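You operate a simulated robot arm through the tools that you are given. There is no shell and no other tool.

You are at the controls of a simulated robot arm. One attempt, no reset.

TASK
Empty the beaker of red water through the yellow funnel into the small carboy on the black table.
Fine: put beaker and funnel back and cap the carboy again. Lose a few drops at most; leave the other beakers. Set down upright: medium beaker.

Only the result counts: the job must be done as asked and must still hold three seconds after the hand-in. Knocking over, shifting, dropping, spilling or breaking anything else fails it. Lids that push on must go on centred and level and be pressed home; caps that screw on are set level and turned clockwise until they are tight.

THE ROBOT
A 6-joint arm with a four-finger gripper, fixed in place. Base frame: the origin is on the floor under the middle of its stand, x ahead of it, y to its left, z up. Lengths are in cm, angles in rad, forces in N, time in s.
It reaches about 91.2 cm from its shoulder. Its first joint turns from -2.897 to 2.897 rad. Payload 3.43 kg.
Tool frame: the origin (TCP) lies between the finger pads and is the grasp point; the fingertips stand 3 cm ahead of it; z points along the fingers, y is the line along which they close. The gripper opens to 12 cm; its body begins 8.5 cm behind the TCP.
Orientation is that of the tool frame in the base frame, as a unit quaternion [w, x, y, z]. With the fingers straight down and closing along the base's y, the tool's x points along the base's -x, its y along +y and its z along -z.

THE INTERFACE
- The arm moves only by the tool play_rows. Its arguments are lists of equal length, an entry for each row: "translation": the shift along the base's x, y, z in units of 20 mm (1.0 is 20 mm), a list of three; "angular": the turn, a rotation vector about the base's x, y, z in units of 8 degrees (1.0 is 8 degrees), a list of three; "gripper": the opening in per cent of the stroke, from 0 (shut) to 100 (fully open). In form: {"translation": [[x, y, z], ...], "angular": [[rx, ry, rz], ...], "gripper": [gripper, ...]}. A call has 1 to 20 rows; each row shifts and turns the commanded pose from where the row before left it. A call with a number of a shift or a turn outside -1 to 1 is refused whole. A row lasts 0.2 s, in which the tool goes at most 5 cm and 0.15 rad; a call with a longer step from one row to the next is refused whole, and so is a gripper value outside its range. A pose out of reach is approached as far as the arm can. The call stops where the force on the tool passes 90 N (or 10 N more than at its start, if that is more) or the arm is blocked; 0.2 s more then pass. Each finger travels about 13.62 cm/s and halts on what it meets, pressing with about 26 N; the grip force reading is that of the motor and also rises with nothing between the fingers. The clock runs only during rows and for 0.2 s after the last one: add rows that do not move to give the fingers time. The reply holds the time, the measured pose of the TCP, the force on the tool along the base axes, the opening and the grip force, in the units named above and with some noise, with the torque about the TCP (base axes, N m) and any sound that the robot's microphone picked up.
- Cameras (640 x 400 px; columns grow to the right, rows downward): "scene" is fixed at [40.03, -49.98, 150.84]; the picture's right is [0.60, 0.80, 0.00], its down [0.59, -0.44, -0.67] and it looks along [-0.54, 0.40, -0.74] (base axes); focal length 214 px, centre (320, 200). "wrist" rides on the gripper at [7.1, -1.7, -12.1] in the tool frame; the picture's right is [0.23, 0.97, 0.00], its down [-0.81, 0.19, -0.55] and it looks along [-0.54, 0.13, 0.83] (tool axes); focal length 275 px, centre (320, 200). There is no depth. A picture from a camera that has moved, and an enlarged one, comes with that camera's place and axes in the base frame and with its lens.
- snapshot(camera): a new picture of that camera. No time passes.
- slide_trunk(by): moves the trunk up (or, below 0, down) by that many cm; the arm rides with it, the base frame stays. It gives what a move gives, with no picture.
- enlarge(camera, box): a new picture of the part [left, top, right, bottom] of that camera's present view, enlarged. No time passes.
- job_done(): hands the job in; it is judged then, once.

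Places have to be worked out from the pictures, the camera data and where the tool is seen. Open the gripper and draw the arm clear of the work before you hand the job in, unless the task says otherwise.

The tools are called after ">>>" by a JSON object that holds its "fn" and its "kwargs". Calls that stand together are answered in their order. play_rows: Moves the arm, as the interface text tells. Its arguments: {"type":"object","properties":{"translation":{"type":"array"},"angular":{"type":"array"},"gripper":{"type":"array"}},"required":["translation","angular","gripper"]} The other tools are called the same way: slide_trunk (by) moves the trunk up or down; snapshot (camera) takes a picture; enlarge (camera, box) takes an enlarged picture of a part of a camera's view; job_done () hands the job in.

At the start:

```text
t: 0.0
tcp_pos: [26.13, -42.09, 132.02]
tool_rot: [0.0, 0.0, 1.0, -0.001]
contact_force: [-0.7, 0.1, 0.1]
torque: [0.03, 0.0, 0.0]
grip_width: 12.0
grip_force: 0.0
trunk travel left (down, up): [-10.0, 44.0]
```

scene: 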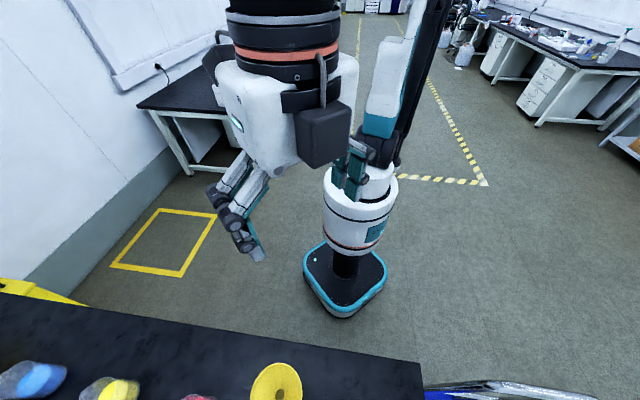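
wrist: 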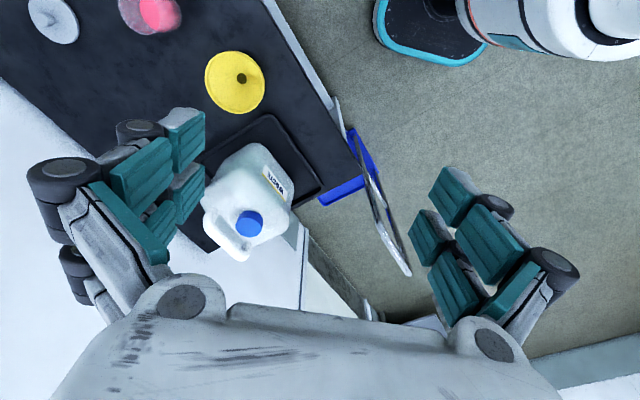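

I start by looking at both cameras to understand the layout before moving anything.

>>> {"fn": "snapshot", "kwargs": {"camera": "wrist"}}

>>> {"fn": "snapshot", "kwargs": {"camera": "scene"}}

>>> {"fn": "enlarge", "kwargs": {"camera": "wrist", "box": [0, 0, 340, 270]}}

>>> {"fn": "enlarge", "kwargs": {"camera": "scene", "box": [0, 280, 640, 400]}}

```text
taken
camera wrist: at [19.03, -43.83, 144.05], right [-0.23, 0.97, 0.0], down [0.81, 0.19, 0.55], along [0.54, 0.13, -0.83], focal length 275 px, centre (320, 200)
```

wrist: 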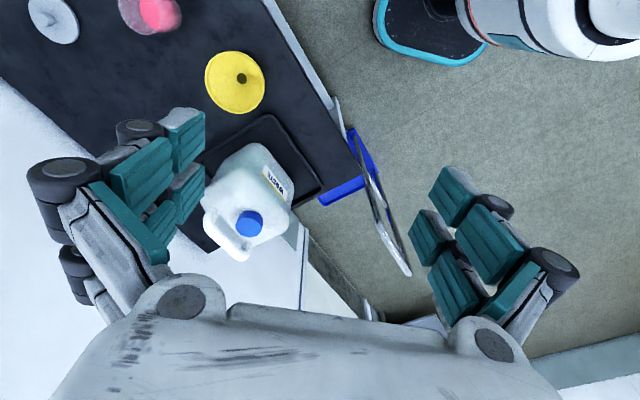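

```text
taken
```

scene: 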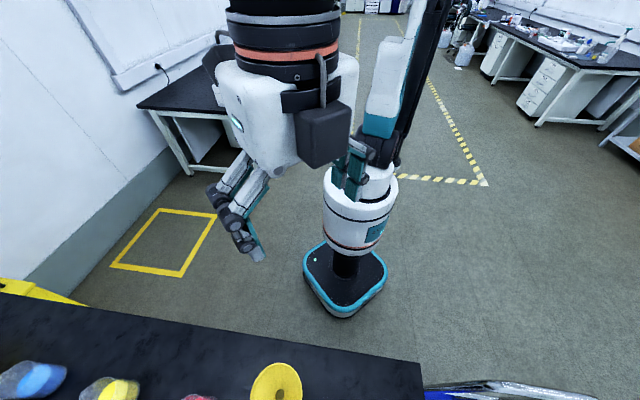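

```text
1.48 times, centred on (170, 135) of wrist
camera zoom: at [19.03, -43.83, 144.05], right [-0.23, 0.97, 0.0], down [0.81, 0.19, 0.55], along [0.54, 0.13, -0.83], focal length 408 px, centre (542, 296)
```

zoom: 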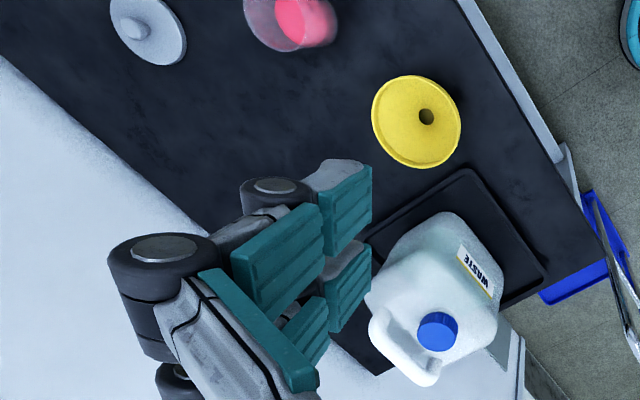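

```text
1.00 times, centred on (320, 340) of scene (not enlarged: the box is as wide or as high as the picture)
camera zoom: at [40.03, -49.98, 150.84], right [0.6, 0.8, 0.0], down [0.59, -0.44, -0.67], along [-0.54, 0.4, -0.74], focal length 214 px, centre (320, 60)
```

zoom: 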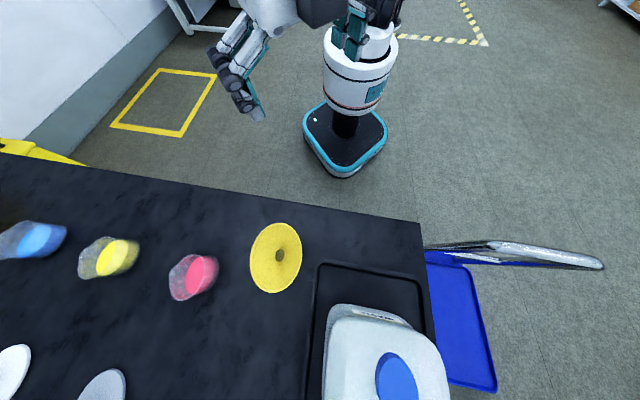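

The scene camera can be shifted with enlarge to see the bench. I look at the details: carboy, funnel, beakers and lids.

>>> {"fn": "enlarge", "kwargs": {"camera": "scene", "box": [0, 390, 640, 400]}}

>>> {"fn": "enlarge", "kwargs": {"camera": "scene", "box": [0, 340, 120, 400]}}

>>> {"fn": "enlarge", "kwargs": {"camera": "scene", "box": [120, 340, 320, 400]}}

>>> {"fn": "enlarge", "kwargs": {"camera": "wrist", "box": [0, 0, 200, 60]}}

>>> {"fn": "enlarge", "kwargs": {"camera": "wrist", "box": [180, 40, 340, 270]}}

```text
1.00 times, centred on (320, 395) of scene (not enlarged: the box is as wide or as high as the picture)
camera zoom: at [40.03, -49.98, 150.84], right [0.6, 0.8, 0.0], down [0.59, -0.44, -0.67], along [-0.54, 0.4, -0.74], focal length 214 px, centre (320, 5)
```

zoom: 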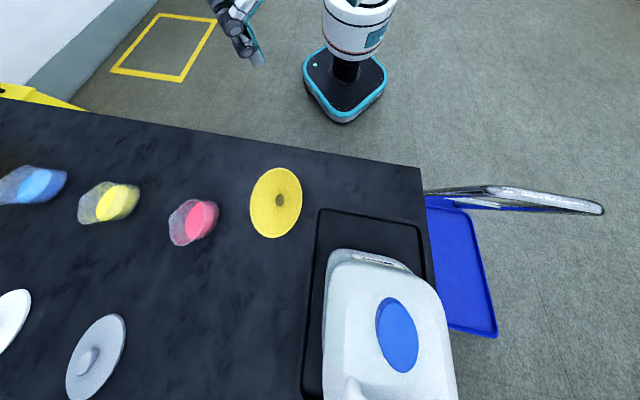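

```text
5.33 times, centred on (60, 370) of scene
camera zoom: at [40.03, -49.98, 150.84], right [0.6, 0.8, 0.0], down [0.59, -0.44, -0.67], along [-0.54, 0.4, -0.74], focal length 1144 px, centre (1707, -707)
```

zoom: 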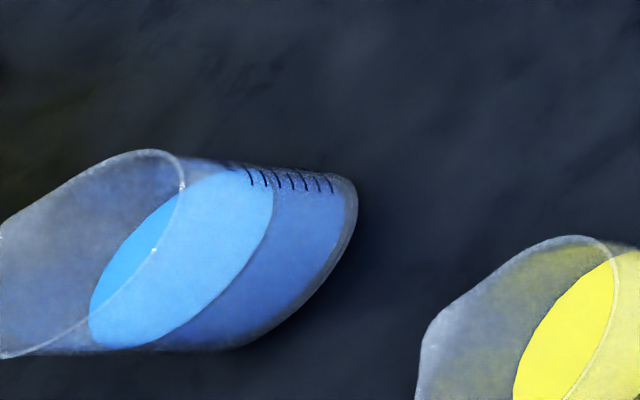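

```text
3.20 times, centred on (220, 370) of scene
camera zoom: at [40.03, -49.98, 150.84], right [0.6, 0.8, 0.0], down [0.59, -0.44, -0.67], along [-0.54, 0.4, -0.74], focal length 686 px, centre (640, -344)
```

zoom: 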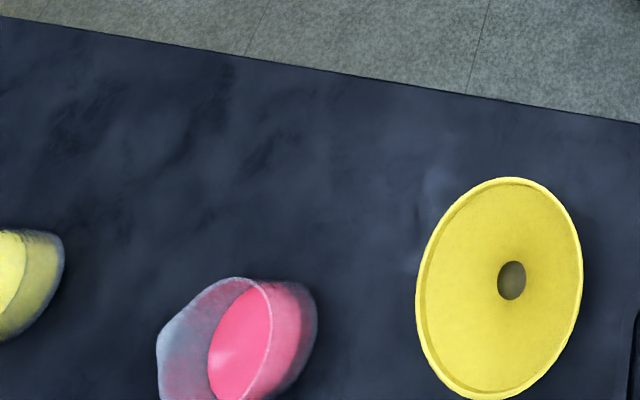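

```text
3.20 times, centred on (100, 30) of wrist
camera zoom: at [19.03, -43.83, 144.05], right [-0.23, 0.97, 0.0], down [0.81, 0.19, 0.55], along [0.54, 0.13, -0.83], focal length 881 px, centre (1024, 744)
```

zoom: 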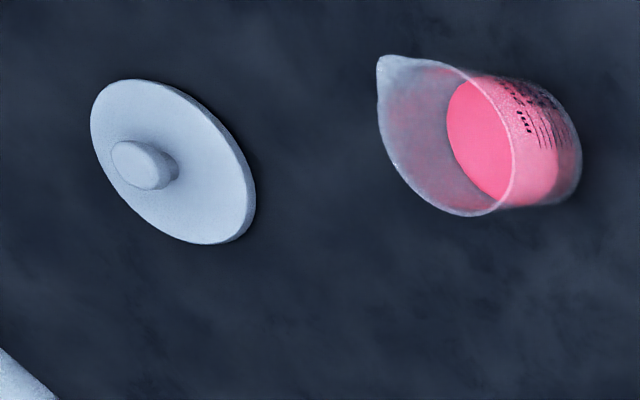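

```text
1.74 times, centred on (260, 155) of wrist
camera zoom: at [19.03, -43.83, 144.05], right [-0.23, 0.97, 0.0], down [0.81, 0.19, 0.55], along [0.54, 0.13, -0.83], focal length 479 px, centre (424, 278)
```

zoom: 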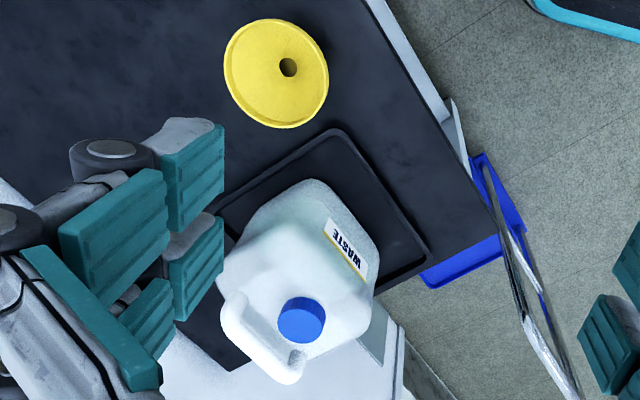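

The bench stands diagonally (its edge runs roughly from (51,-25) toward (-41,-118)), with the funnel near (34,-58), carboy near (54,-49), and red beaker near (25,-76). I yaw the tool by about -45° in place so the wrist camera faces the bench squarely.

>>> {"fn": "play_rows", "kwargs": {"translation": [[0, 0, 0], [0, 0, 0], [0, 0, 0], [0, 0, 0], [0, 0, 0], [0, 0, 0], [0, 0, 0]], "angular": [[0, 0, -0.8], [0, 0, -0.8], [0, 0, -0.8], [0, 0, -0.8], [0, 0, -0.8], [0, 0, -0.8], [0, 0, -0.8]], "gripper": [100, 100, 100, 100, 100, 100, 100]}}

>>> {"fn": "snapshot", "kwargs": {"camera": "wrist"}}

```text
t: 1.6
tcp_pos: [26.16, -42.24, 131.92]
tool_rot: [-0.001, 0.383, 0.924, 0.0]
contact_force: [0.3, 0.0, 0.7]
torque: [-0.01, 0.01, 0.0]
grip_width: 12.01
grip_force: 0.0
trunk travel left (down, up): [-10.0, 44.0]
```

```text
taken
camera wrist: at [20.04, -38.47, 143.98], right [0.52, 0.85, 0.0], down [0.71, -0.44, 0.55], along [0.47, -0.29, -0.83], focal length 275 px, centre (320, 200)
```

wrist: 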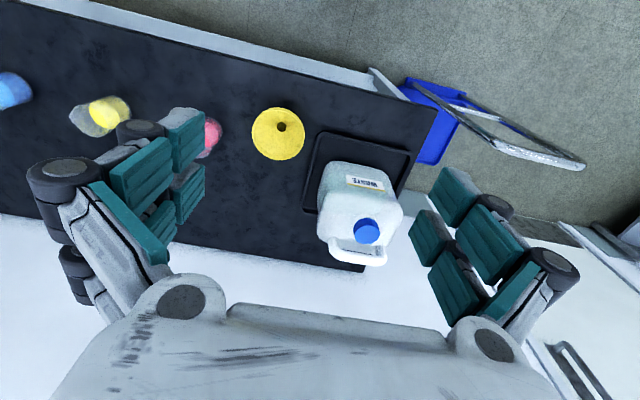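

Yaw worked. Now I tilt the tool 40° so the camera looks more level toward the bench, and lower it to get a side view of the objects, staying short of the bench edge.

>>> {"fn": "play_rows", "kwargs": {"translation": [[-0.3, 0.0, -0.8], [-0.3, 0.0, -0.8], [-0.3, 0.0, -0.8], [-0.3, 0.0, -0.8], [-0.3, 0.0, -0.8], [-0.3, 0, -1], [-0.3, 0, -1], [0, 0, -1], [0, 0, -1], [0, 0, -1], [0, 0, -1], [0, 0, -1], [0, 0, -1], [0, 0, -1]], "angular": [[-0.7, -0.7, 0], [-0.7, -0.7, 0], [-0.7, -0.7, 0], [-0.7, -0.7, 0], [-0.7, -0.7, 0], [0, 0, 0], [0, 0, 0], [0, 0, 0], [0, 0, 0], [0, 0, 0], [0, 0, 0], [0, 0, 0], [0, 0, 0], [0, 0, 0]], "gripper": [100, 100, 100, 100, 100, 100, 100, 100, 100, 100, 100, 100, 100, 100]}}

>>> {"fn": "snapshot", "kwargs": {"camera": "wrist"}}

>>> {"fn": "snapshot", "kwargs": {"camera": "scene"}}

```text
t: 2.3
tcp_pos: [27.81, -48.72, 129.0]
tool_rot: [0.144, 0.378, 0.913, -0.061]
contact_force: [0.6, 0.5, 0.2]
torque: [-0.05, 0.05, -0.01]
grip_width: 11.99
grip_force: 0.1
trunk travel left (down, up): [-10.0, 44.0]
stopped in row 3: the arm was blocked; the commanded pose is now the measured one
```

```text
taken
camera wrist: at [19.22, -42.71, 138.4], right [0.53, 0.84, -0.07], down [0.56, -0.29, 0.78], along [0.63, -0.45, -0.63], focal length 275 px, centre (320, 200)
```

wrist: 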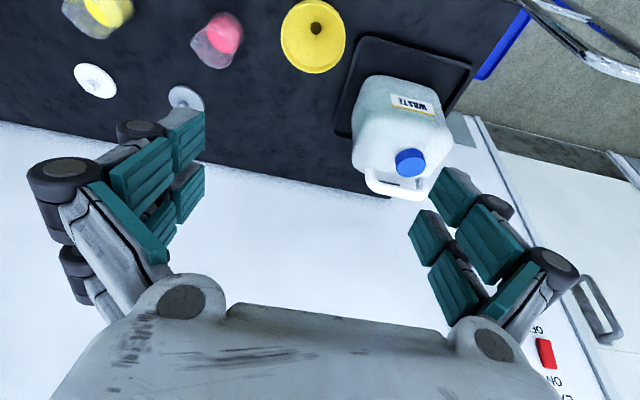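

```text
taken
```

scene: 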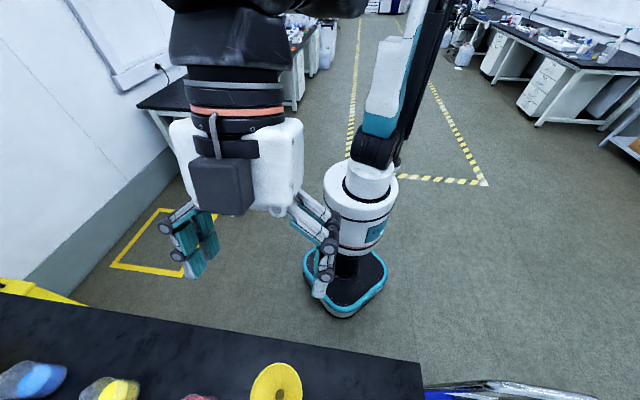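

The tilt was blocked close to the mast (no contact force, so likely a joint limit with the arm folded). I'll lower first at this orientation, moving slightly outward, then look.

>>> {"fn": "play_rows", "kwargs": {"translation": [[0, 0, -1], [0, 0, -1], [0, 0, -1], [0, 0, -1], [0, 0, -1], [0, 0, -1]], "angular": [[0, 0, 0], [0, 0, 0], [0, 0, 0], [0, 0, 0], [0, 0, 0], [0, 0, 0]], "gripper": [100, 100, 100, 100, 100, 100]}}

>>> {"fn": "snapshot", "kwargs": {"camera": "wrist"}}

```text
t: 3.7
tcp_pos: [27.55, -48.81, 117.1]
tool_rot: [0.144, 0.378, 0.913, -0.059]
contact_force: [-0.3, 0.5, -0.6]
torque: [-0.01, 0.0, 0.03]
grip_width: 11.99
grip_force: 0.0
trunk travel left (down, up): [-10.0, 44.0]
```

```text
taken
camera wrist: at [19.05, -42.62, 126.34], right [0.53, 0.84, -0.07], down [0.56, -0.29, 0.78], along [0.63, -0.45, -0.63], focal length 275 px, centre (320, 200)
```

wrist: 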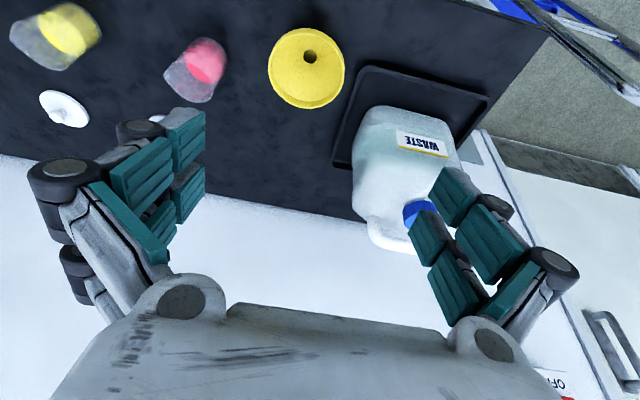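

That worked. I continue to lower and tilt a bit more for the side view.

>>> {"fn": "play_rows", "kwargs": {"translation": [[0, 0, -0.8], [0, 0, -0.8], [0, 0, -0.8], [0, 0, -0.8], [0, 0, -0.5], [0, 0, -0.5]], "angular": [[-0.7, -0.7, 0], [-0.7, -0.7, 0], [-0.7, -0.7, 0], [-0.7, -0.7, 0], [0, 0, 0], [0, 0, 0]], "gripper": [100, 100, 100, 100, 100, 100]}}

>>> {"fn": "snapshot", "kwargs": {"camera": "wrist"}}

>>> {"fn": "snapshot", "kwargs": {"camera": "scene"}}

```text
t: 5.1
tcp_pos: [27.66, -48.66, 108.58]
tool_rot: [0.387, 0.348, 0.839, -0.161]
contact_force: [0.1, 0.5, -0.6]
torque: [-0.04, -0.01, 0.01]
grip_width: 12.0
grip_force: 0.0
trunk travel left (down, up): [-10.0, 44.0]
```

```text
taken
camera wrist: at [16.78, -40.21, 111.02], right [0.58, 0.79, -0.18], down [0.21, 0.06, 0.98], along [0.79, -0.61, -0.13], focal length 275 px, centre (320, 200)
```

wrist: 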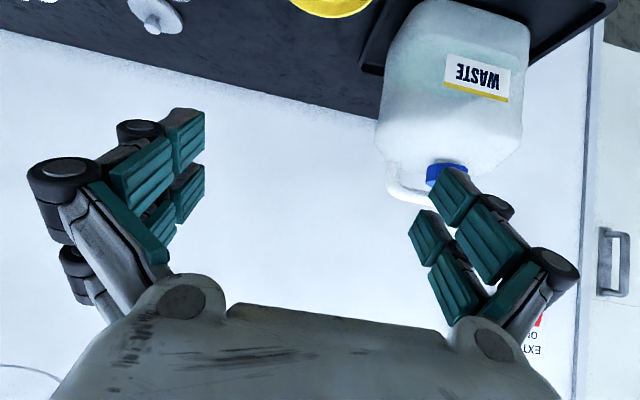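

```text
taken
```

scene: 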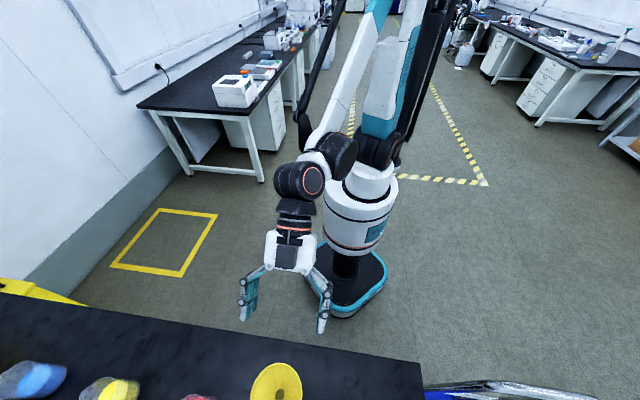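

The camera is nearly level now. I use the shifted enlarge to look at the lower part of the world (top of the picture) and see the funnel and beakers from the side.

>>> {"fn": "enlarge", "kwargs": {"camera": "wrist", "box": [0, 0, 640, 4]}}

>>> {"fn": "enlarge", "kwargs": {"camera": "wrist", "box": [340, 0, 560, 200]}}

```text
1.00 times, centred on (320, 2) of wrist (not enlarged: the box is as wide or as high as the picture)
camera zoom: at [16.78, -40.21, 111.02], right [0.58, 0.79, -0.18], down [0.21, 0.06, 0.98], along [0.79, -0.61, -0.13], focal length 275 px, centre (320, 398)
```

zoom: 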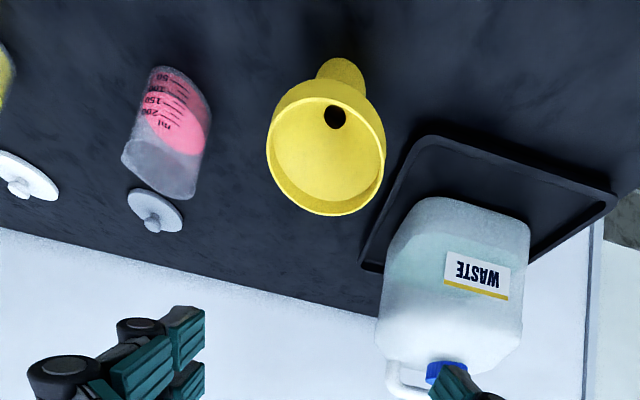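

```text
2.00 times, centred on (450, 100) of wrist
camera zoom: at [16.78, -40.21, 111.02], right [0.58, 0.79, -0.18], down [0.21, 0.06, 0.98], along [0.79, -0.61, -0.13], focal length 551 px, centre (60, 400)
```

zoom: 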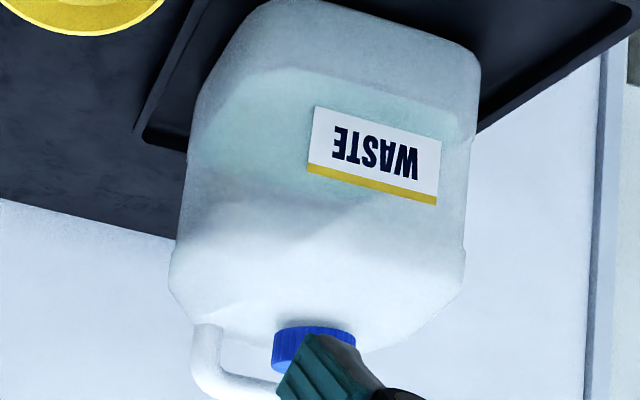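

The funnel stands on its stem, mouth up. I zoom in on the funnel, red beaker and carboy from this side view to measure them.

>>> {"fn": "enlarge", "kwargs": {"camera": "wrist", "box": [250, 0, 410, 4]}}

>>> {"fn": "enlarge", "kwargs": {"camera": "wrist", "box": [100, 0, 260, 4]}}

>>> {"fn": "enlarge", "kwargs": {"camera": "wrist", "box": [380, 100, 540, 200]}}

```text
4.00 times, centred on (330, 2) of wrist
camera zoom: at [16.78, -40.21, 111.02], right [0.58, 0.79, -0.18], down [0.21, 0.06, 0.98], along [0.79, -0.61, -0.13], focal length 1101 px, centre (280, 992)
```

zoom: 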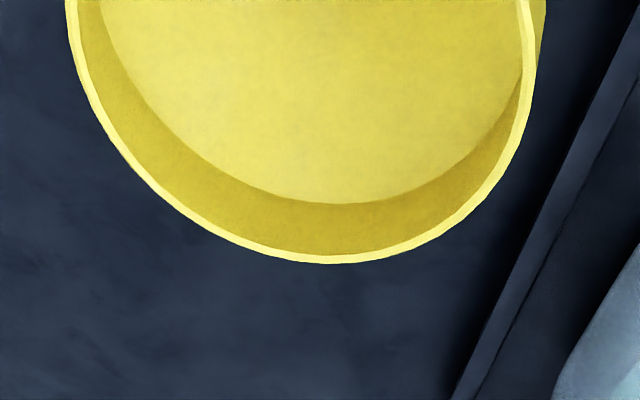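

```text
4.00 times, centred on (180, 2) of wrist
camera zoom: at [16.78, -40.21, 111.02], right [0.58, 0.79, -0.18], down [0.21, 0.06, 0.98], along [0.79, -0.61, -0.13], focal length 1101 px, centre (880, 992)
```

zoom: 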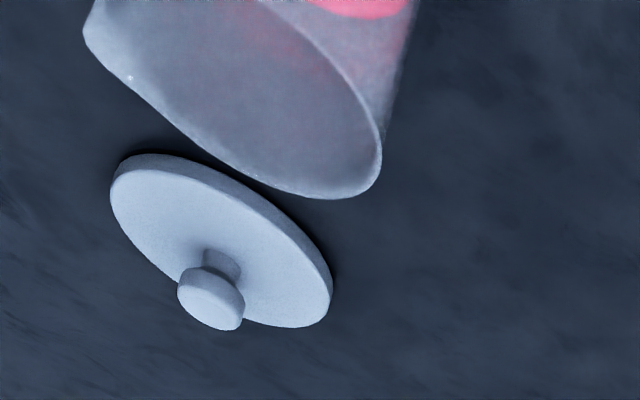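

```text
4.00 times, centred on (460, 150) of wrist
camera zoom: at [16.78, -40.21, 111.02], right [0.58, 0.79, -0.18], down [0.21, 0.06, 0.98], along [0.79, -0.61, -0.13], focal length 1101 px, centre (-240, 400)
```

zoom: 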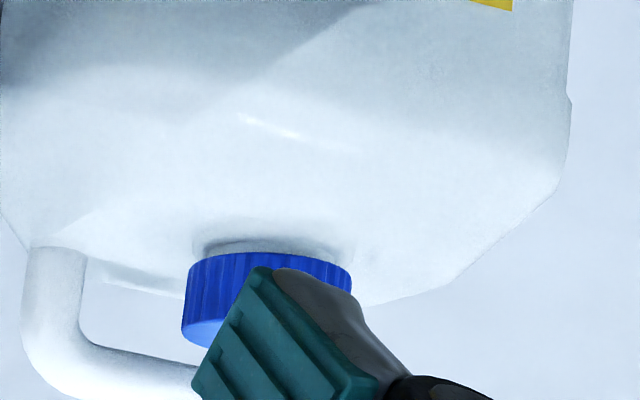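

The funnel has a vertical rim band with a thin wall – a good place to grip. Let me inspect the gripper's finger geometry in the scene camera.

>>> {"fn": "enlarge", "kwargs": {"camera": "scene", "box": [220, 150, 380, 350]}}

>>> {"fn": "enlarge", "kwargs": {"camera": "wrist", "box": [10, 90, 250, 320]}}

>>> {"fn": "enlarge", "kwargs": {"camera": "wrist", "box": [380, 150, 600, 370]}}

```text
2.00 times, centred on (300, 250) of scene
camera zoom: at [40.03, -49.98, 150.84], right [0.6, 0.8, 0.0], down [0.59, -0.44, -0.67], along [-0.54, 0.4, -0.74], focal length 429 px, centre (360, 100)
```

zoom: 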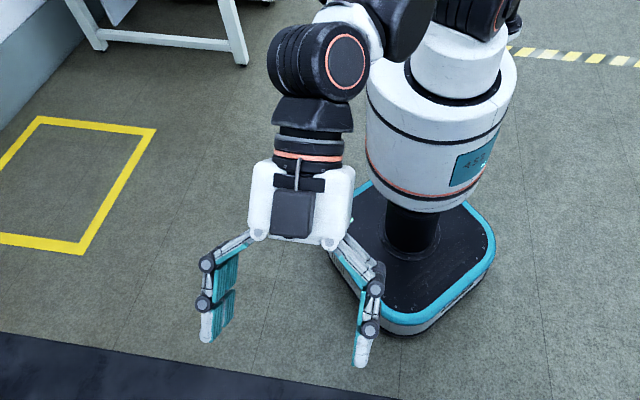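

```text
1.74 times, centred on (130, 205) of wrist
camera zoom: at [16.78, -40.21, 111.02], right [0.58, 0.79, -0.18], down [0.21, 0.06, 0.98], along [0.79, -0.61, -0.13], focal length 479 px, centre (650, 191)
```

zoom: 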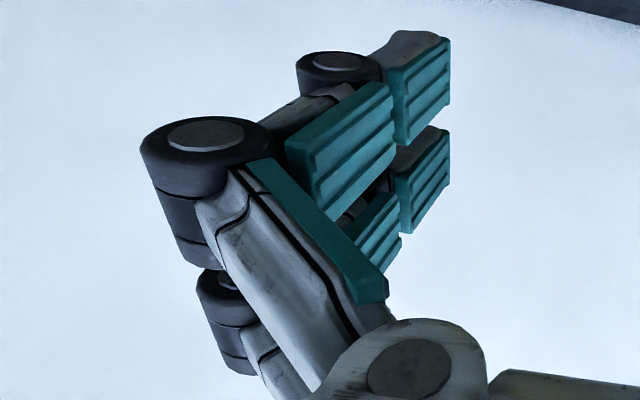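

```text
1.82 times, centred on (490, 260) of wrist
camera zoom: at [16.78, -40.21, 111.02], right [0.58, 0.79, -0.18], down [0.21, 0.06, 0.98], along [0.79, -0.61, -0.13], focal length 500 px, centre (11, 91)
```

zoom: 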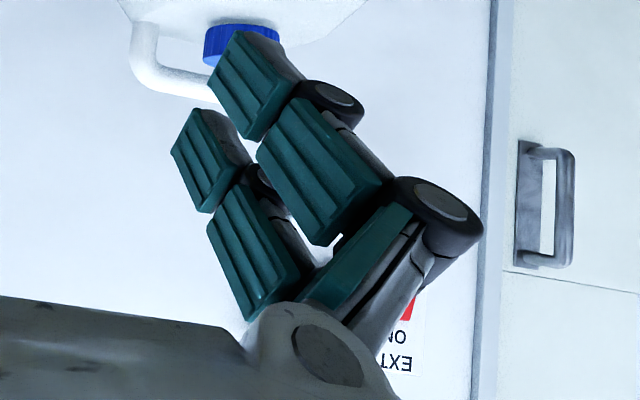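

Each side has two adjacent two-pad fingers (total pad width about 4.6 cm). I lower the camera further, staying short of the bench edge, to see the funnel stem and beaker from a flatter angle.

>>> {"fn": "play_rows", "kwargs": {"translation": [[-0.3, 0.2, -1], [-0.3, 0.2, -1], [-0.3, 0.2, -1], [-0.3, 0.2, -1], [-0.3, 0.2, -1], [-0.3, 0.2, -1], [-0.3, 0.2, -1], [-0.3, 0.2, -1]], "angular": [[0, 0, 0], [0, 0, 0], [0, 0, 0], [0, 0, 0], [0, 0, 0], [0, 0, 0], [0, 0, 0], [0, 0, 0]], "gripper": [100, 100, 100, 100, 100, 100, 100, 100]}}

>>> {"fn": "snapshot", "kwargs": {"camera": "wrist"}}

>>> {"fn": "enlarge", "kwargs": {"camera": "wrist", "box": [0, 0, 640, 4]}}

```text
t: 6.9
tcp_pos: [23.16, -46.98, 96.59]
tool_rot: [0.387, 0.348, 0.839, -0.161]
contact_force: [0.3, -0.1, 0.0]
torque: [0.02, 0.0, 0.02]
grip_width: 12.02
grip_force: 0.1
out of reach, approached as far as the arm can: row 7, 8
trunk travel left (down, up): [-10.0, 44.0]
```

```text
taken
camera wrist: at [12.25, -38.55, 99.05], right [0.58, 0.79, -0.17], down [0.21, 0.06, 0.98], along [0.79, -0.6, -0.13], focal length 275 px, centre (320, 200)
```

wrist: 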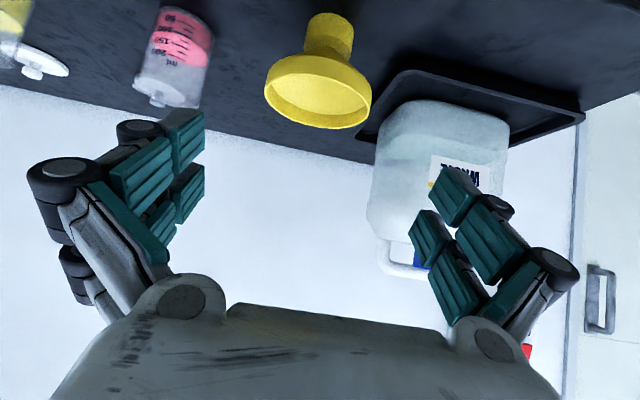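

```text
1.00 times, centred on (320, 2) of wrist (not enlarged: the box is as wide or as high as the picture)
camera zoom: at [12.25, -38.55, 99.05], right [0.58, 0.79, -0.17], down [0.21, 0.06, 0.98], along [0.79, -0.6, -0.13], focal length 275 px, centre (320, 398)
```

zoom: 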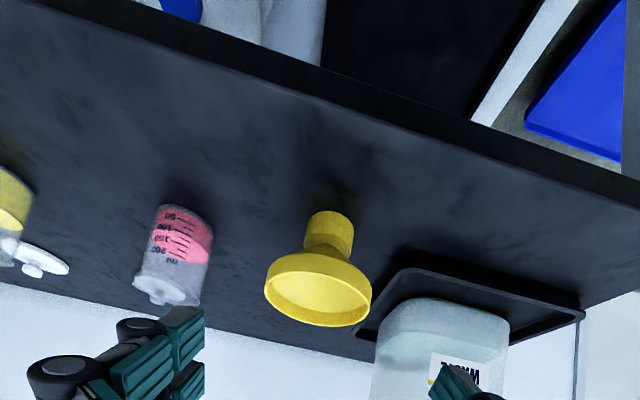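

Clear view: the funnel has a wide cylindrical stem that flares outward at mid height. I zoom in on the funnel, the beaker and carboy.

>>> {"fn": "enlarge", "kwargs": {"camera": "wrist", "box": [240, 0, 400, 140]}}

>>> {"fn": "enlarge", "kwargs": {"camera": "wrist", "box": [100, 0, 260, 120]}}

>>> {"fn": "enlarge", "kwargs": {"camera": "wrist", "box": [340, 50, 600, 290]}}

```text
2.86 times, centred on (320, 70) of wrist
camera zoom: at [12.25, -38.55, 99.05], right [0.58, 0.79, -0.17], down [0.21, 0.06, 0.98], along [0.79, -0.6, -0.13], focal length 786 px, centre (320, 571)
```

zoom: 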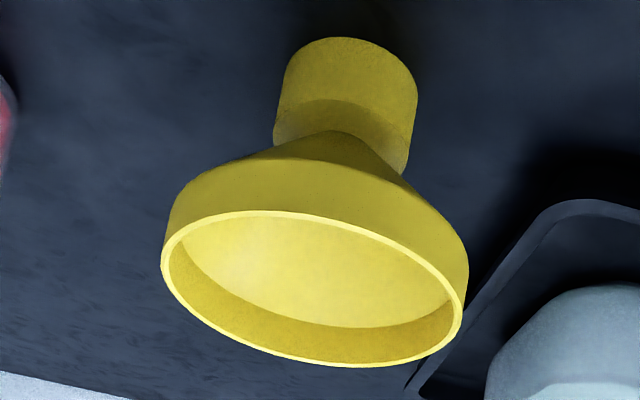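

```text
3.33 times, centred on (180, 60) of wrist
camera zoom: at [12.25, -38.55, 99.05], right [0.58, 0.79, -0.17], down [0.21, 0.06, 0.98], along [0.79, -0.6, -0.13], focal length 918 px, centre (787, 667)
```

zoom: 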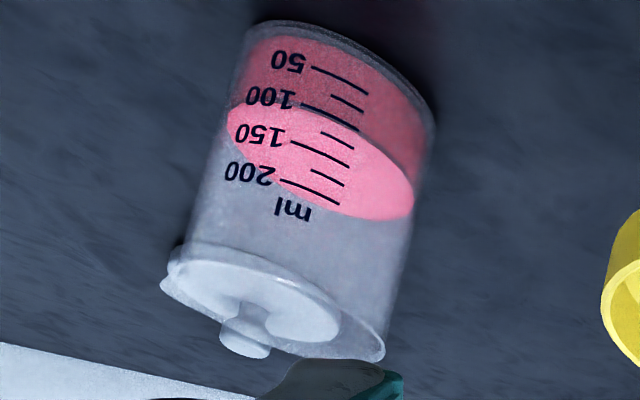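

```text
1.67 times, centred on (470, 170) of wrist
camera zoom: at [12.25, -38.55, 99.05], right [0.58, 0.79, -0.17], down [0.21, 0.06, 0.98], along [0.79, -0.6, -0.13], focal length 459 px, centre (70, 250)
```

zoom: 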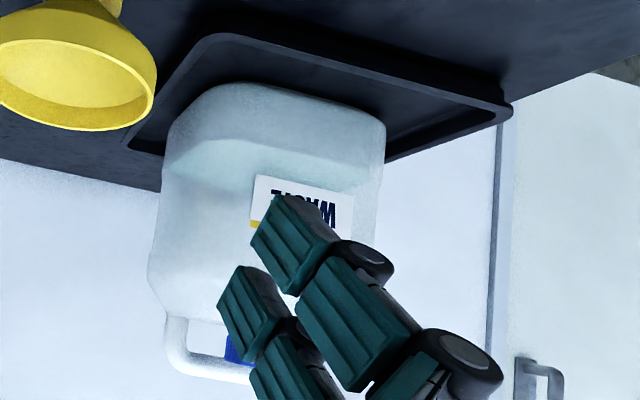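

Measurements so far: bench top z≈75, funnel rim centre ≈(33.9,-58.1,84.2) with a ~5.5 cm collar, red beaker ≈(25.4,-76) about 7 cm wide and 9.4 cm tall, and carboy cap top ≈(57.3,-49.8,98.9), about 5.5 cm wide. I rise, straighten the tool, and go to where I can see the cap and handle from above.

>>> {"fn": "play_rows", "kwargs": {"translation": [[0, 0, 1], [0, 0, 1], [0, 0, 1], [0.2, -0.1, 1], [0.2, -0.1, 1], [0.2, -0.1, 1], [0.2, -0.1, 1], [0.2, -0.1, 1], [0.2, -0.1, 1], [0.5, 0, 1], [0.7, 0.3, 1], [1, 0.3, 0.5], [1, 0.4, 0.5], [1, 0.5, 0], [1, 0.5, 0], [1, 0.5, 0], [1, 0.5, 0], [1, 0.5, 0], [1, 0.4, 0], [1, 0.4, 0]], "angular": [[0, 0, 0], [0, 0, 0], [0.73, 0.73, 0], [0.73, 0.73, 0], [0.73, 0.73, 0], [0.73, 0.73, 0], [0.73, 0.73, 0], [0.73, 0.73, 0], [0, 0, 0], [0, 0, 0], [0, 0, 0], [0, 0, 0], [0, 0, 0], [0, 0, 0], [0, 0, 0], [0, 0, 0], [0, 0, 0], [0, 0, 0], [0, 0, 0], [0, 0, 0]], "gripper": [100, 100, 100, 100, 100, 100, 100, 100, 100, 100, 100, 100, 100, 100, 100, 100, 100, 100, 100, 100]}}

>>> {"fn": "snapshot", "kwargs": {"camera": "wrist"}}

>>> {"fn": "snapshot", "kwargs": {"camera": "scene"}}

```text
t: 11.1
tcp_pos: [46.01, -39.64, 120.36]
tool_rot: [0.0, 0.382, 0.924, -0.001]
contact_force: [0.4, -0.1, -0.7]
torque: [0.0, -0.01, 0.0]
grip_width: 12.0
grip_force: 0.0
trunk travel left (down, up): [-10.0, 44.0]
```

```text
taken
camera wrist: at [39.89, -35.85, 132.49], right [0.53, 0.85, 0.0], down [0.71, -0.44, 0.55], along [0.47, -0.29, -0.83], focal length 275 px, centre (320, 200)
```

wrist: 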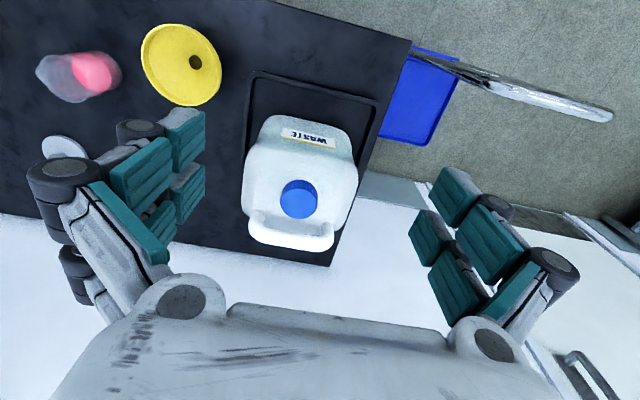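

```text
taken
```

scene: 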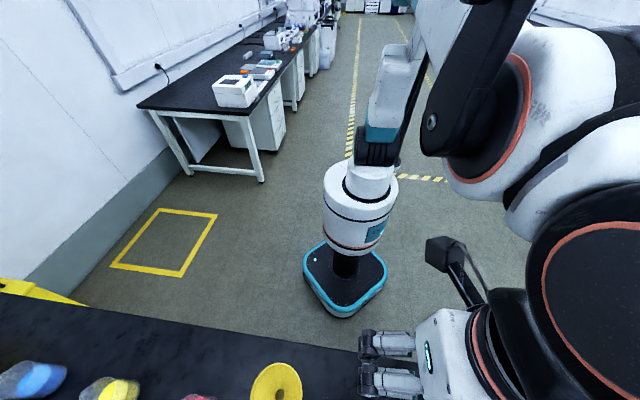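

Good top view of the carboy, with the handle on the far side of the cap. I zoom in to fix the cap position, its size and the handle clearance.

>>> {"fn": "enlarge", "kwargs": {"camera": "wrist", "box": [220, 90, 380, 260]}}

>>> {"fn": "enlarge", "kwargs": {"camera": "wrist", "box": [20, 10, 240, 150]}}

```text
2.35 times, centred on (300, 175) of wrist
camera zoom: at [39.89, -35.85, 132.49], right [0.53, 0.85, 0.0], down [0.71, -0.44, 0.55], along [0.47, -0.29, -0.83], focal length 648 px, centre (367, 259)
```

zoom: 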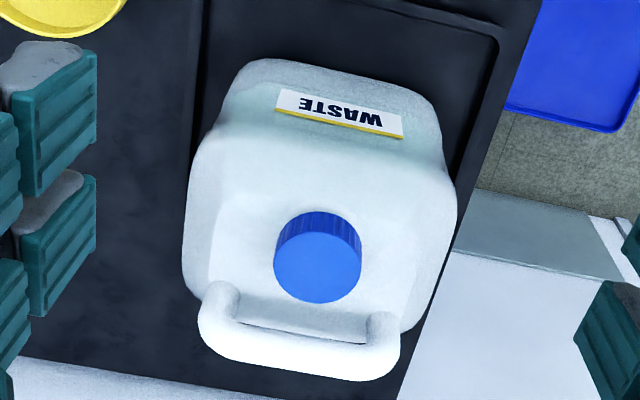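

```text
2.86 times, centred on (130, 80) of wrist
camera zoom: at [39.89, -35.85, 132.49], right [0.53, 0.85, 0.0], down [0.71, -0.44, 0.55], along [0.47, -0.29, -0.83], focal length 786 px, centre (863, 543)
```

zoom: 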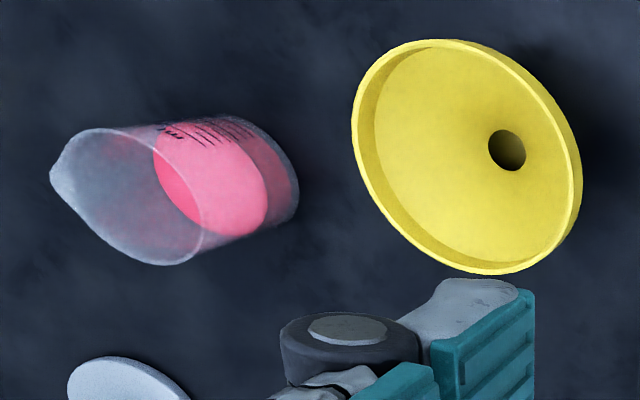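

The handle rises above the cap right behind it on the far side, so the fingers must work on the two lateral sides. I move the camera above the cap to measure the gap between cap and handle.

>>> {"fn": "play_rows", "kwargs": {"translation": [[1, -0.9, 0], [1, -0.9, 0], [1, -0.9, 0], [1, -0.9, 0], [1, -0.9, 0], [1, -0.9, 0], [1, -0.9, 0], [1, -0.9, 0]], "angular": [[0, 0, 0], [0, 0, 0], [0, 0, 0], [0, 0, 0], [0, 0, 0], [0, 0, 0], [0, 0, 0], [0, 0, 0]], "gripper": [100, 100, 100, 100, 100, 100, 100, 100]}}

>>> {"fn": "snapshot", "kwargs": {"camera": "wrist"}}

>>> {"fn": "enlarge", "kwargs": {"camera": "wrist", "box": [220, 0, 420, 100]}}

```text
t: 12.9
tcp_pos: [61.95, -54.25, 120.55]
tool_rot: [0.0, 0.383, 0.924, 0.0]
contact_force: [-0.6, 0.2, -0.4]
torque: [0.0, 0.02, 0.01]
grip_width: 11.99
grip_force: 0.0
trunk travel left (down, up): [-10.0, 44.0]
```

```text
taken
camera wrist: at [55.78, -50.46, 132.53], right [0.53, 0.85, 0.0], down [0.71, -0.44, 0.55], along [0.47, -0.29, -0.83], focal length 275 px, centre (320, 200)
```

wrist: 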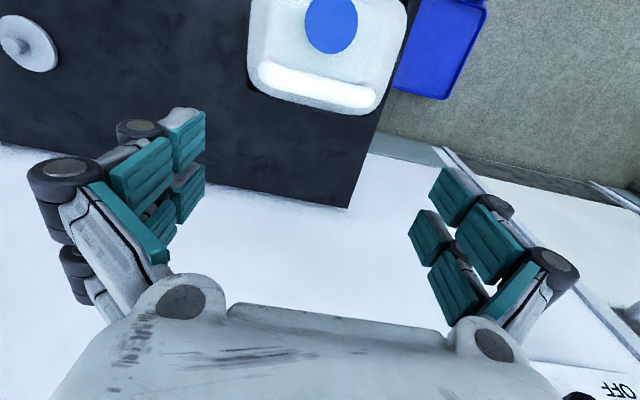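

```text
3.20 times, centred on (320, 50) of wrist
camera zoom: at [55.78, -50.46, 132.53], right [0.53, 0.85, 0.0], down [0.71, -0.44, 0.55], along [0.47, -0.29, -0.83], focal length 881 px, centre (320, 680)
```

zoom: 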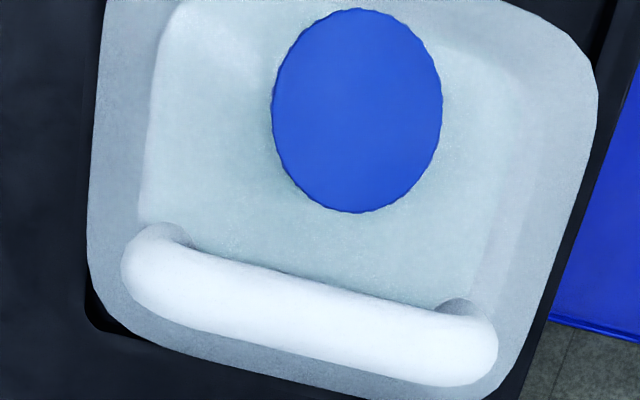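

The top view gives cap centre ≈(56.75,-49.75), diameter ≈5.4 cm, and a handle near edge about 4.6 cm behind the cap axis, running parallel to the closing line. I move over the cap and descend to about 12 cm above it to check alignment.

>>> {"fn": "play_rows", "kwargs": {"translation": [[-0.87, 0.75, 0], [-0.87, 0.75, 0], [-0.86, 0.75, 0], [0, 0, -0.85], [0, 0, -0.85], [0, 0, -0.85], [0, 0, -0.85], [0, 0, -0.88], [0, 0, 0]], "angular": [[0, 0, 0], [0, 0, 0], [0, 0, 0], [0, 0, 0], [0, 0, 0], [0, 0, 0], [0, 0, 0], [0, 0, 0], [0, 0, 0]], "gripper": [90, 80, 70, 65, 65, 65, 65, 65, 65]}}

>>> {"fn": "snapshot", "kwargs": {"camera": "wrist"}}

>>> {"fn": "enlarge", "kwargs": {"camera": "wrist", "box": [240, 60, 400, 160]}}

```text
t: 14.9
tcp_pos: [56.47, -49.57, 111.82]
tool_rot: [0.0, 0.383, 0.924, 0.0]
contact_force: [-0.6, -0.3, -0.7]
torque: [0.01, 0.01, 0.01]
grip_width: 7.79
grip_force: 0.1
trunk travel left (down, up): [-10.0, 44.0]
```

```text
taken
camera wrist: at [50.3, -45.7, 123.87], right [0.53, 0.85, 0.0], down [0.71, -0.44, 0.55], along [0.47, -0.29, -0.83], focal length 275 px, centre (320, 200)
```

wrist: 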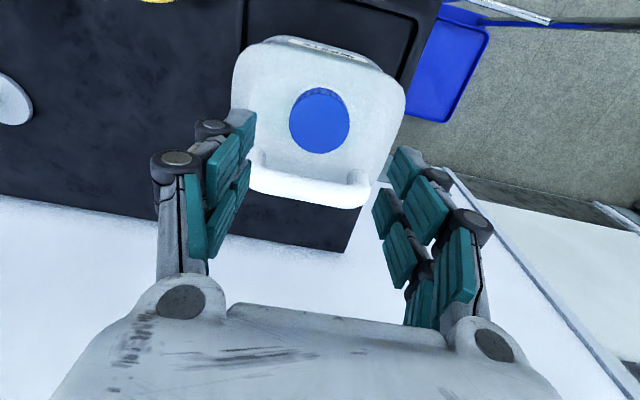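

```text
4.00 times, centred on (320, 110) of wrist
camera zoom: at [50.3, -45.7, 123.87], right [0.53, 0.85, 0.0], down [0.71, -0.44, 0.55], along [0.47, -0.29, -0.83], focal length 1101 px, centre (320, 560)
```

zoom: 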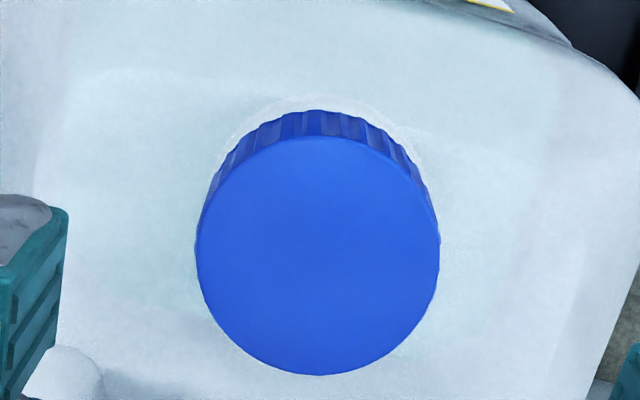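

The cap appears centred laterally (within 1 mm) and about 0.7 cm further from the robot than the tool axis. I correct most of that and descend to just above the cap.

>>> {"fn": "play_rows", "kwargs": {"translation": [[0.21, -0.14, 0], [0, 0, -0.88], [0, 0, -0.88], [0, 0, -0.88], [0, 0, -0.88], [0, 0, -0.88], [0, 0, 0]], "angular": [[0, 0, 0], [0, 0, 0], [0, 0, 0], [0, 0, 0], [0, 0, 0], [0, 0, 0], [0, 0, 0]], "gripper": [65, 65, 65, 65, 65, 65, 65]}}

>>> {"fn": "snapshot", "kwargs": {"camera": "wrist"}}

>>> {"fn": "enlarge", "kwargs": {"camera": "wrist", "box": [220, 90, 420, 215]}}

```text
t: 16.5
tcp_pos: [57.06, -49.73, 102.87]
tool_rot: [0.0, 0.382, 0.924, -0.001]
contact_force: [0.0, -0.1, 0.3]
torque: [-0.03, 0.0, 0.01]
grip_width: 7.77
grip_force: 0.1
trunk travel left (down, up): [-10.0, 44.0]
```

```text
taken
camera wrist: at [50.98, -46.01, 115.05], right [0.53, 0.85, 0.0], down [0.71, -0.44, 0.55], along [0.47, -0.29, -0.83], focal length 275 px, centre (320, 200)
```

wrist: 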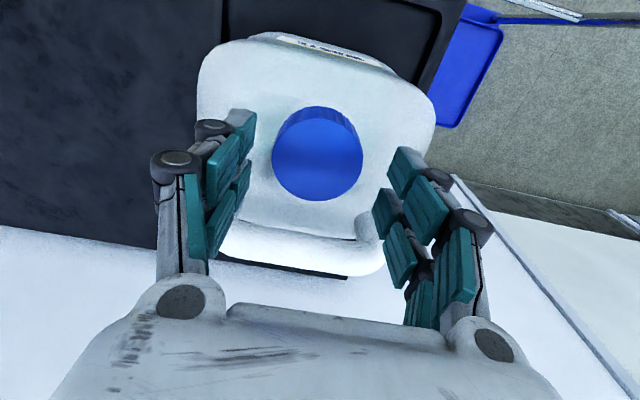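

```text
3.20 times, centred on (320, 152) of wrist
camera zoom: at [50.98, -46.01, 115.05], right [0.53, 0.85, 0.0], down [0.71, -0.44, 0.55], along [0.47, -0.29, -0.83], focal length 881 px, centre (320, 352)
```

zoom: 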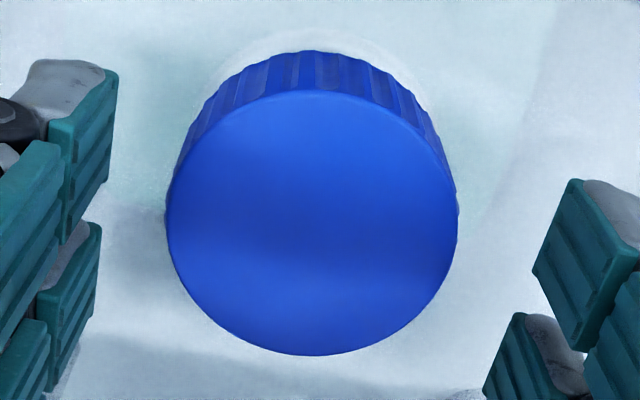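

Combining the views consistently, the cap top is at z≈100.6, centre ≈(56.65,-49.7), diameter ≈5.2 cm. I correct the centring by a few millimetres, lower 1.8 cm and narrow the fingers to about 6 cm without touching, then check.

>>> {"fn": "play_rows", "kwargs": {"translation": [[-0.24, 0.1, 0], [0, 0, -0.45], [0, 0, -0.45], [0, 0, 0], [0, 0, 0], [0, 0, 0]], "angular": [[0, 0, 0], [0, 0, 0], [0, 0, 0], [0, 0, 0], [0, 0, 0], [0, 0, 0]], "gripper": [65, 65, 65, 60, 55, 52]}}

>>> {"fn": "snapshot", "kwargs": {"camera": "wrist"}}

>>> {"fn": "enlarge", "kwargs": {"camera": "wrist", "box": [220, 100, 420, 225]}}

```text
t: 17.9
tcp_pos: [56.71, -49.5, 101.27]
tool_rot: [-0.001, 0.383, 0.924, 0.0]
contact_force: [0.6, 0.5, 0.6]
torque: [0.03, 0.02, 0.01]
grip_width: 6.24
grip_force: 0.1
trunk travel left (down, up): [-10.0, 44.0]
```

```text
taken
camera wrist: at [50.5, -45.81, 113.29], right [0.53, 0.85, 0.0], down [0.71, -0.44, 0.55], along [0.47, -0.29, -0.83], focal length 275 px, centre (320, 200)
```

wrist: 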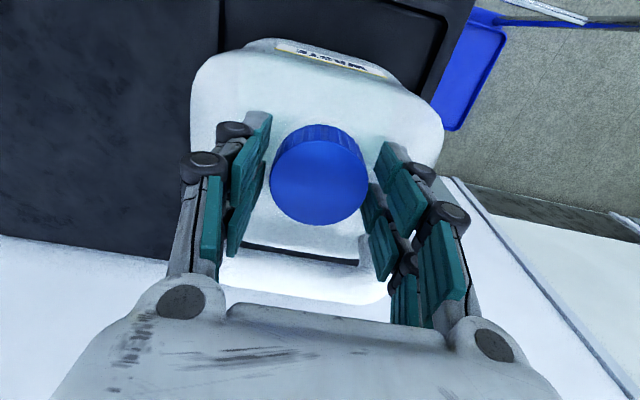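

```text
3.20 times, centred on (320, 162) of wrist
camera zoom: at [50.5, -45.81, 113.29], right [0.53, 0.85, 0.0], down [0.71, -0.44, 0.55], along [0.47, -0.29, -0.83], focal length 881 px, centre (320, 320)
```

zoom: 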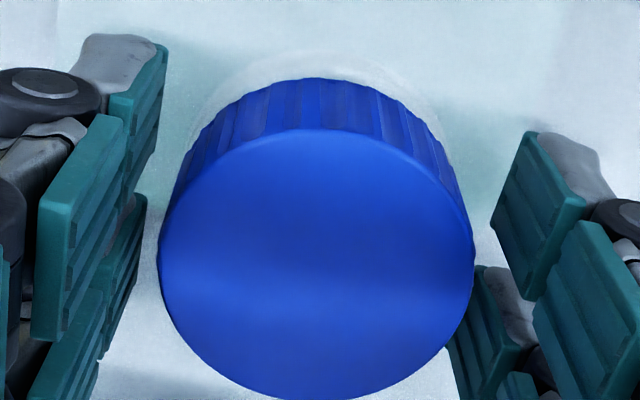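

The cap is centred between the fingers within a millimetre. I close gently on the cap and check forces.

>>> {"fn": "play_rows", "kwargs": {"translation": [[0, 0, 0], [0, 0, 0], [0, 0, 0], [0, 0, 0], [0, 0, 0]], "angular": [[0, 0, 0], [0, 0, 0], [0, 0, 0], [0, 0, 0], [0, 0, 0]], "gripper": [49, 47, 45, 42, 40]}}

>>> {"fn": "enlarge", "kwargs": {"camera": "wrist", "box": [220, 100, 420, 225]}}

```text
t: 19.1
tcp_pos: [56.63, -49.47, 101.16]
tool_rot: [0.0, 0.383, 0.924, 0.0]
contact_force: [-1.6, -0.2, -0.4]
torque: [-0.05, 0.02, 0.02]
grip_width: 4.93
grip_force: 26.0
trunk travel left (down, up): [-10.0, 44.0]
```

```text
3.20 times, centred on (320, 162) of wrist
camera zoom: at [50.47, -45.82, 113.3], right [0.53, 0.85, 0.0], down [0.71, -0.44, 0.55], along [0.47, -0.29, -0.83], focal length 881 px, centre (320, 320)
```

zoom: 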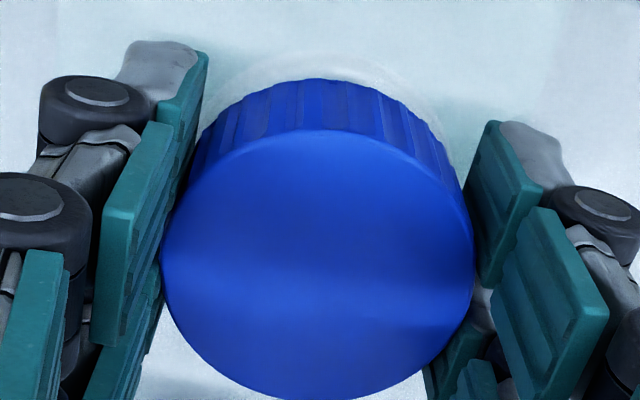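

Grip is on (width 4.93, 26 N, little side force). I try turning the cap counter-clockwise by about 20°.

>>> {"fn": "play_rows", "kwargs": {"translation": [[0, 0, 0], [0, 0, 0], [0, 0, 0], [0, 0, 0]], "angular": [[0, 0, 0.65], [0, 0, 0.65], [0, 0, 0.65], [0, 0, 0.65]], "gripper": [38, 38, 38, 38]}}

>>> {"fn": "enlarge", "kwargs": {"camera": "wrist", "box": [180, 60, 460, 260]}}

```text
t: 20.1
tcp_pos: [56.57, -49.53, 101.2]
tool_rot: [0.0, 0.209, 0.978, 0.0]
contact_force: [-6.4, -1.9, 1.4]
torque: [-0.08, 0.2, -0.05]
grip_width: 4.91
grip_force: 25.7
trunk travel left (down, up): [-10.0, 44.0]
```

```text
2.00 times, centred on (320, 160) of wrist
camera zoom: at [49.51, -48.31, 113.31], right [0.19, 0.98, 0.0], down [0.82, -0.16, 0.55], along [0.54, -0.1, -0.83], focal length 551 px, centre (320, 280)
```

zoom: 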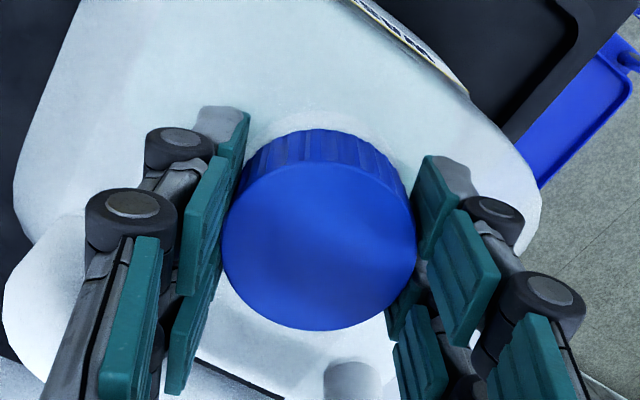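

The tool turned 21° with almost no torque. I check in the scene view that the carboy did not turn along.

>>> {"fn": "enlarge", "kwargs": {"camera": "scene", "box": [0, 390, 640, 400]}}

>>> {"fn": "snapshot", "kwargs": {"camera": "wrist"}}

```text
1.00 times, centred on (320, 395) of scene (not enlarged: the box is as wide or as high as the picture)
camera zoom: at [40.03, -49.98, 150.84], right [0.6, 0.8, 0.0], down [0.59, -0.44, -0.67], along [-0.54, 0.4, -0.74], focal length 214 px, centre (320, 5)
```

zoom: 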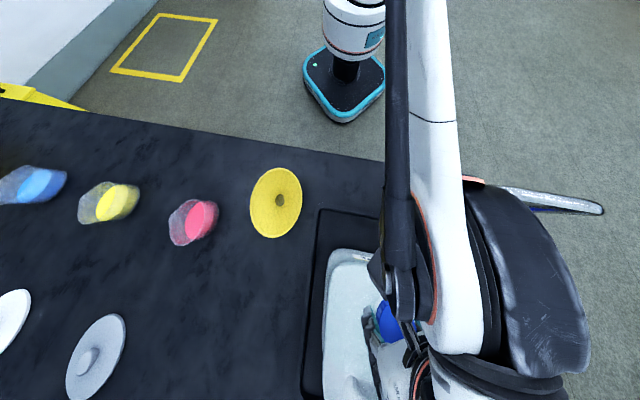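

```text
taken
camera wrist: at [49.51, -48.31, 113.31], right [0.19, 0.98, 0.0], down [0.82, -0.16, 0.55], along [0.54, -0.1, -0.83], focal length 275 px, centre (320, 200)
```

wrist: 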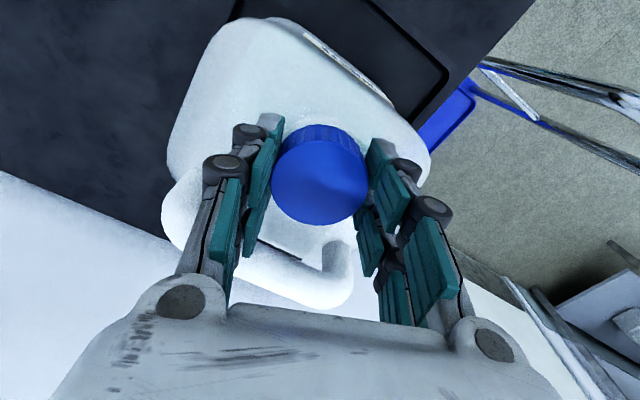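

The carboy stayed put and the cap turned easily. I release, swing back to -21°, re-grip and turn +42° as a cycle.

>>> {"fn": "play_rows", "kwargs": {"translation": [[0, 0, 0], [0, 0, 0], [0, 0, 0], [0, 0, 0], [0, 0, 0], [0, 0, 0], [0, 0, 0], [0, 0, 0], [0, 0, 0], [0, 0, 0]], "angular": [[0, 0, 0], [0, 0, 0], [0, 0, 0], [0, 0, -0.875], [0, 0, -0.875], [0, 0, -0.875], [0, 0, -0.875], [0, 0, -0.875], [0, 0, -0.875], [0, 0, 0]], "gripper": [46, 52, 55, 55, 55, 55, 55, 55, 55, 55]}}

>>> {"fn": "enlarge", "kwargs": {"camera": "wrist", "box": [180, 60, 460, 260]}}

```text
t: 22.3
tcp_pos: [56.77, -49.75, 101.24]
tool_rot: [0.0, 0.547, 0.837, 0.0]
contact_force: [1.0, -0.4, 0.3]
torque: [0.03, -0.02, 0.01]
grip_width: 6.62
grip_force: 0.0
trunk travel left (down, up): [-10.0, 44.0]
```

```text
2.00 times, centred on (320, 160) of wrist
camera zoom: at [52.39, -43.91, 113.33], right [0.8, 0.6, 0.0], down [0.5, -0.67, 0.55], along [0.33, -0.44, -0.83], focal length 551 px, centre (320, 280)
```

zoom: 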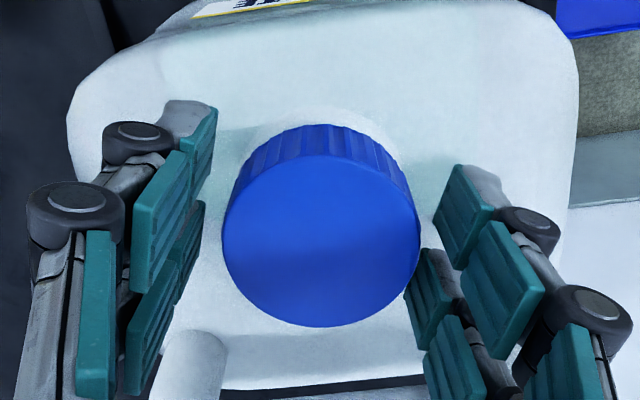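

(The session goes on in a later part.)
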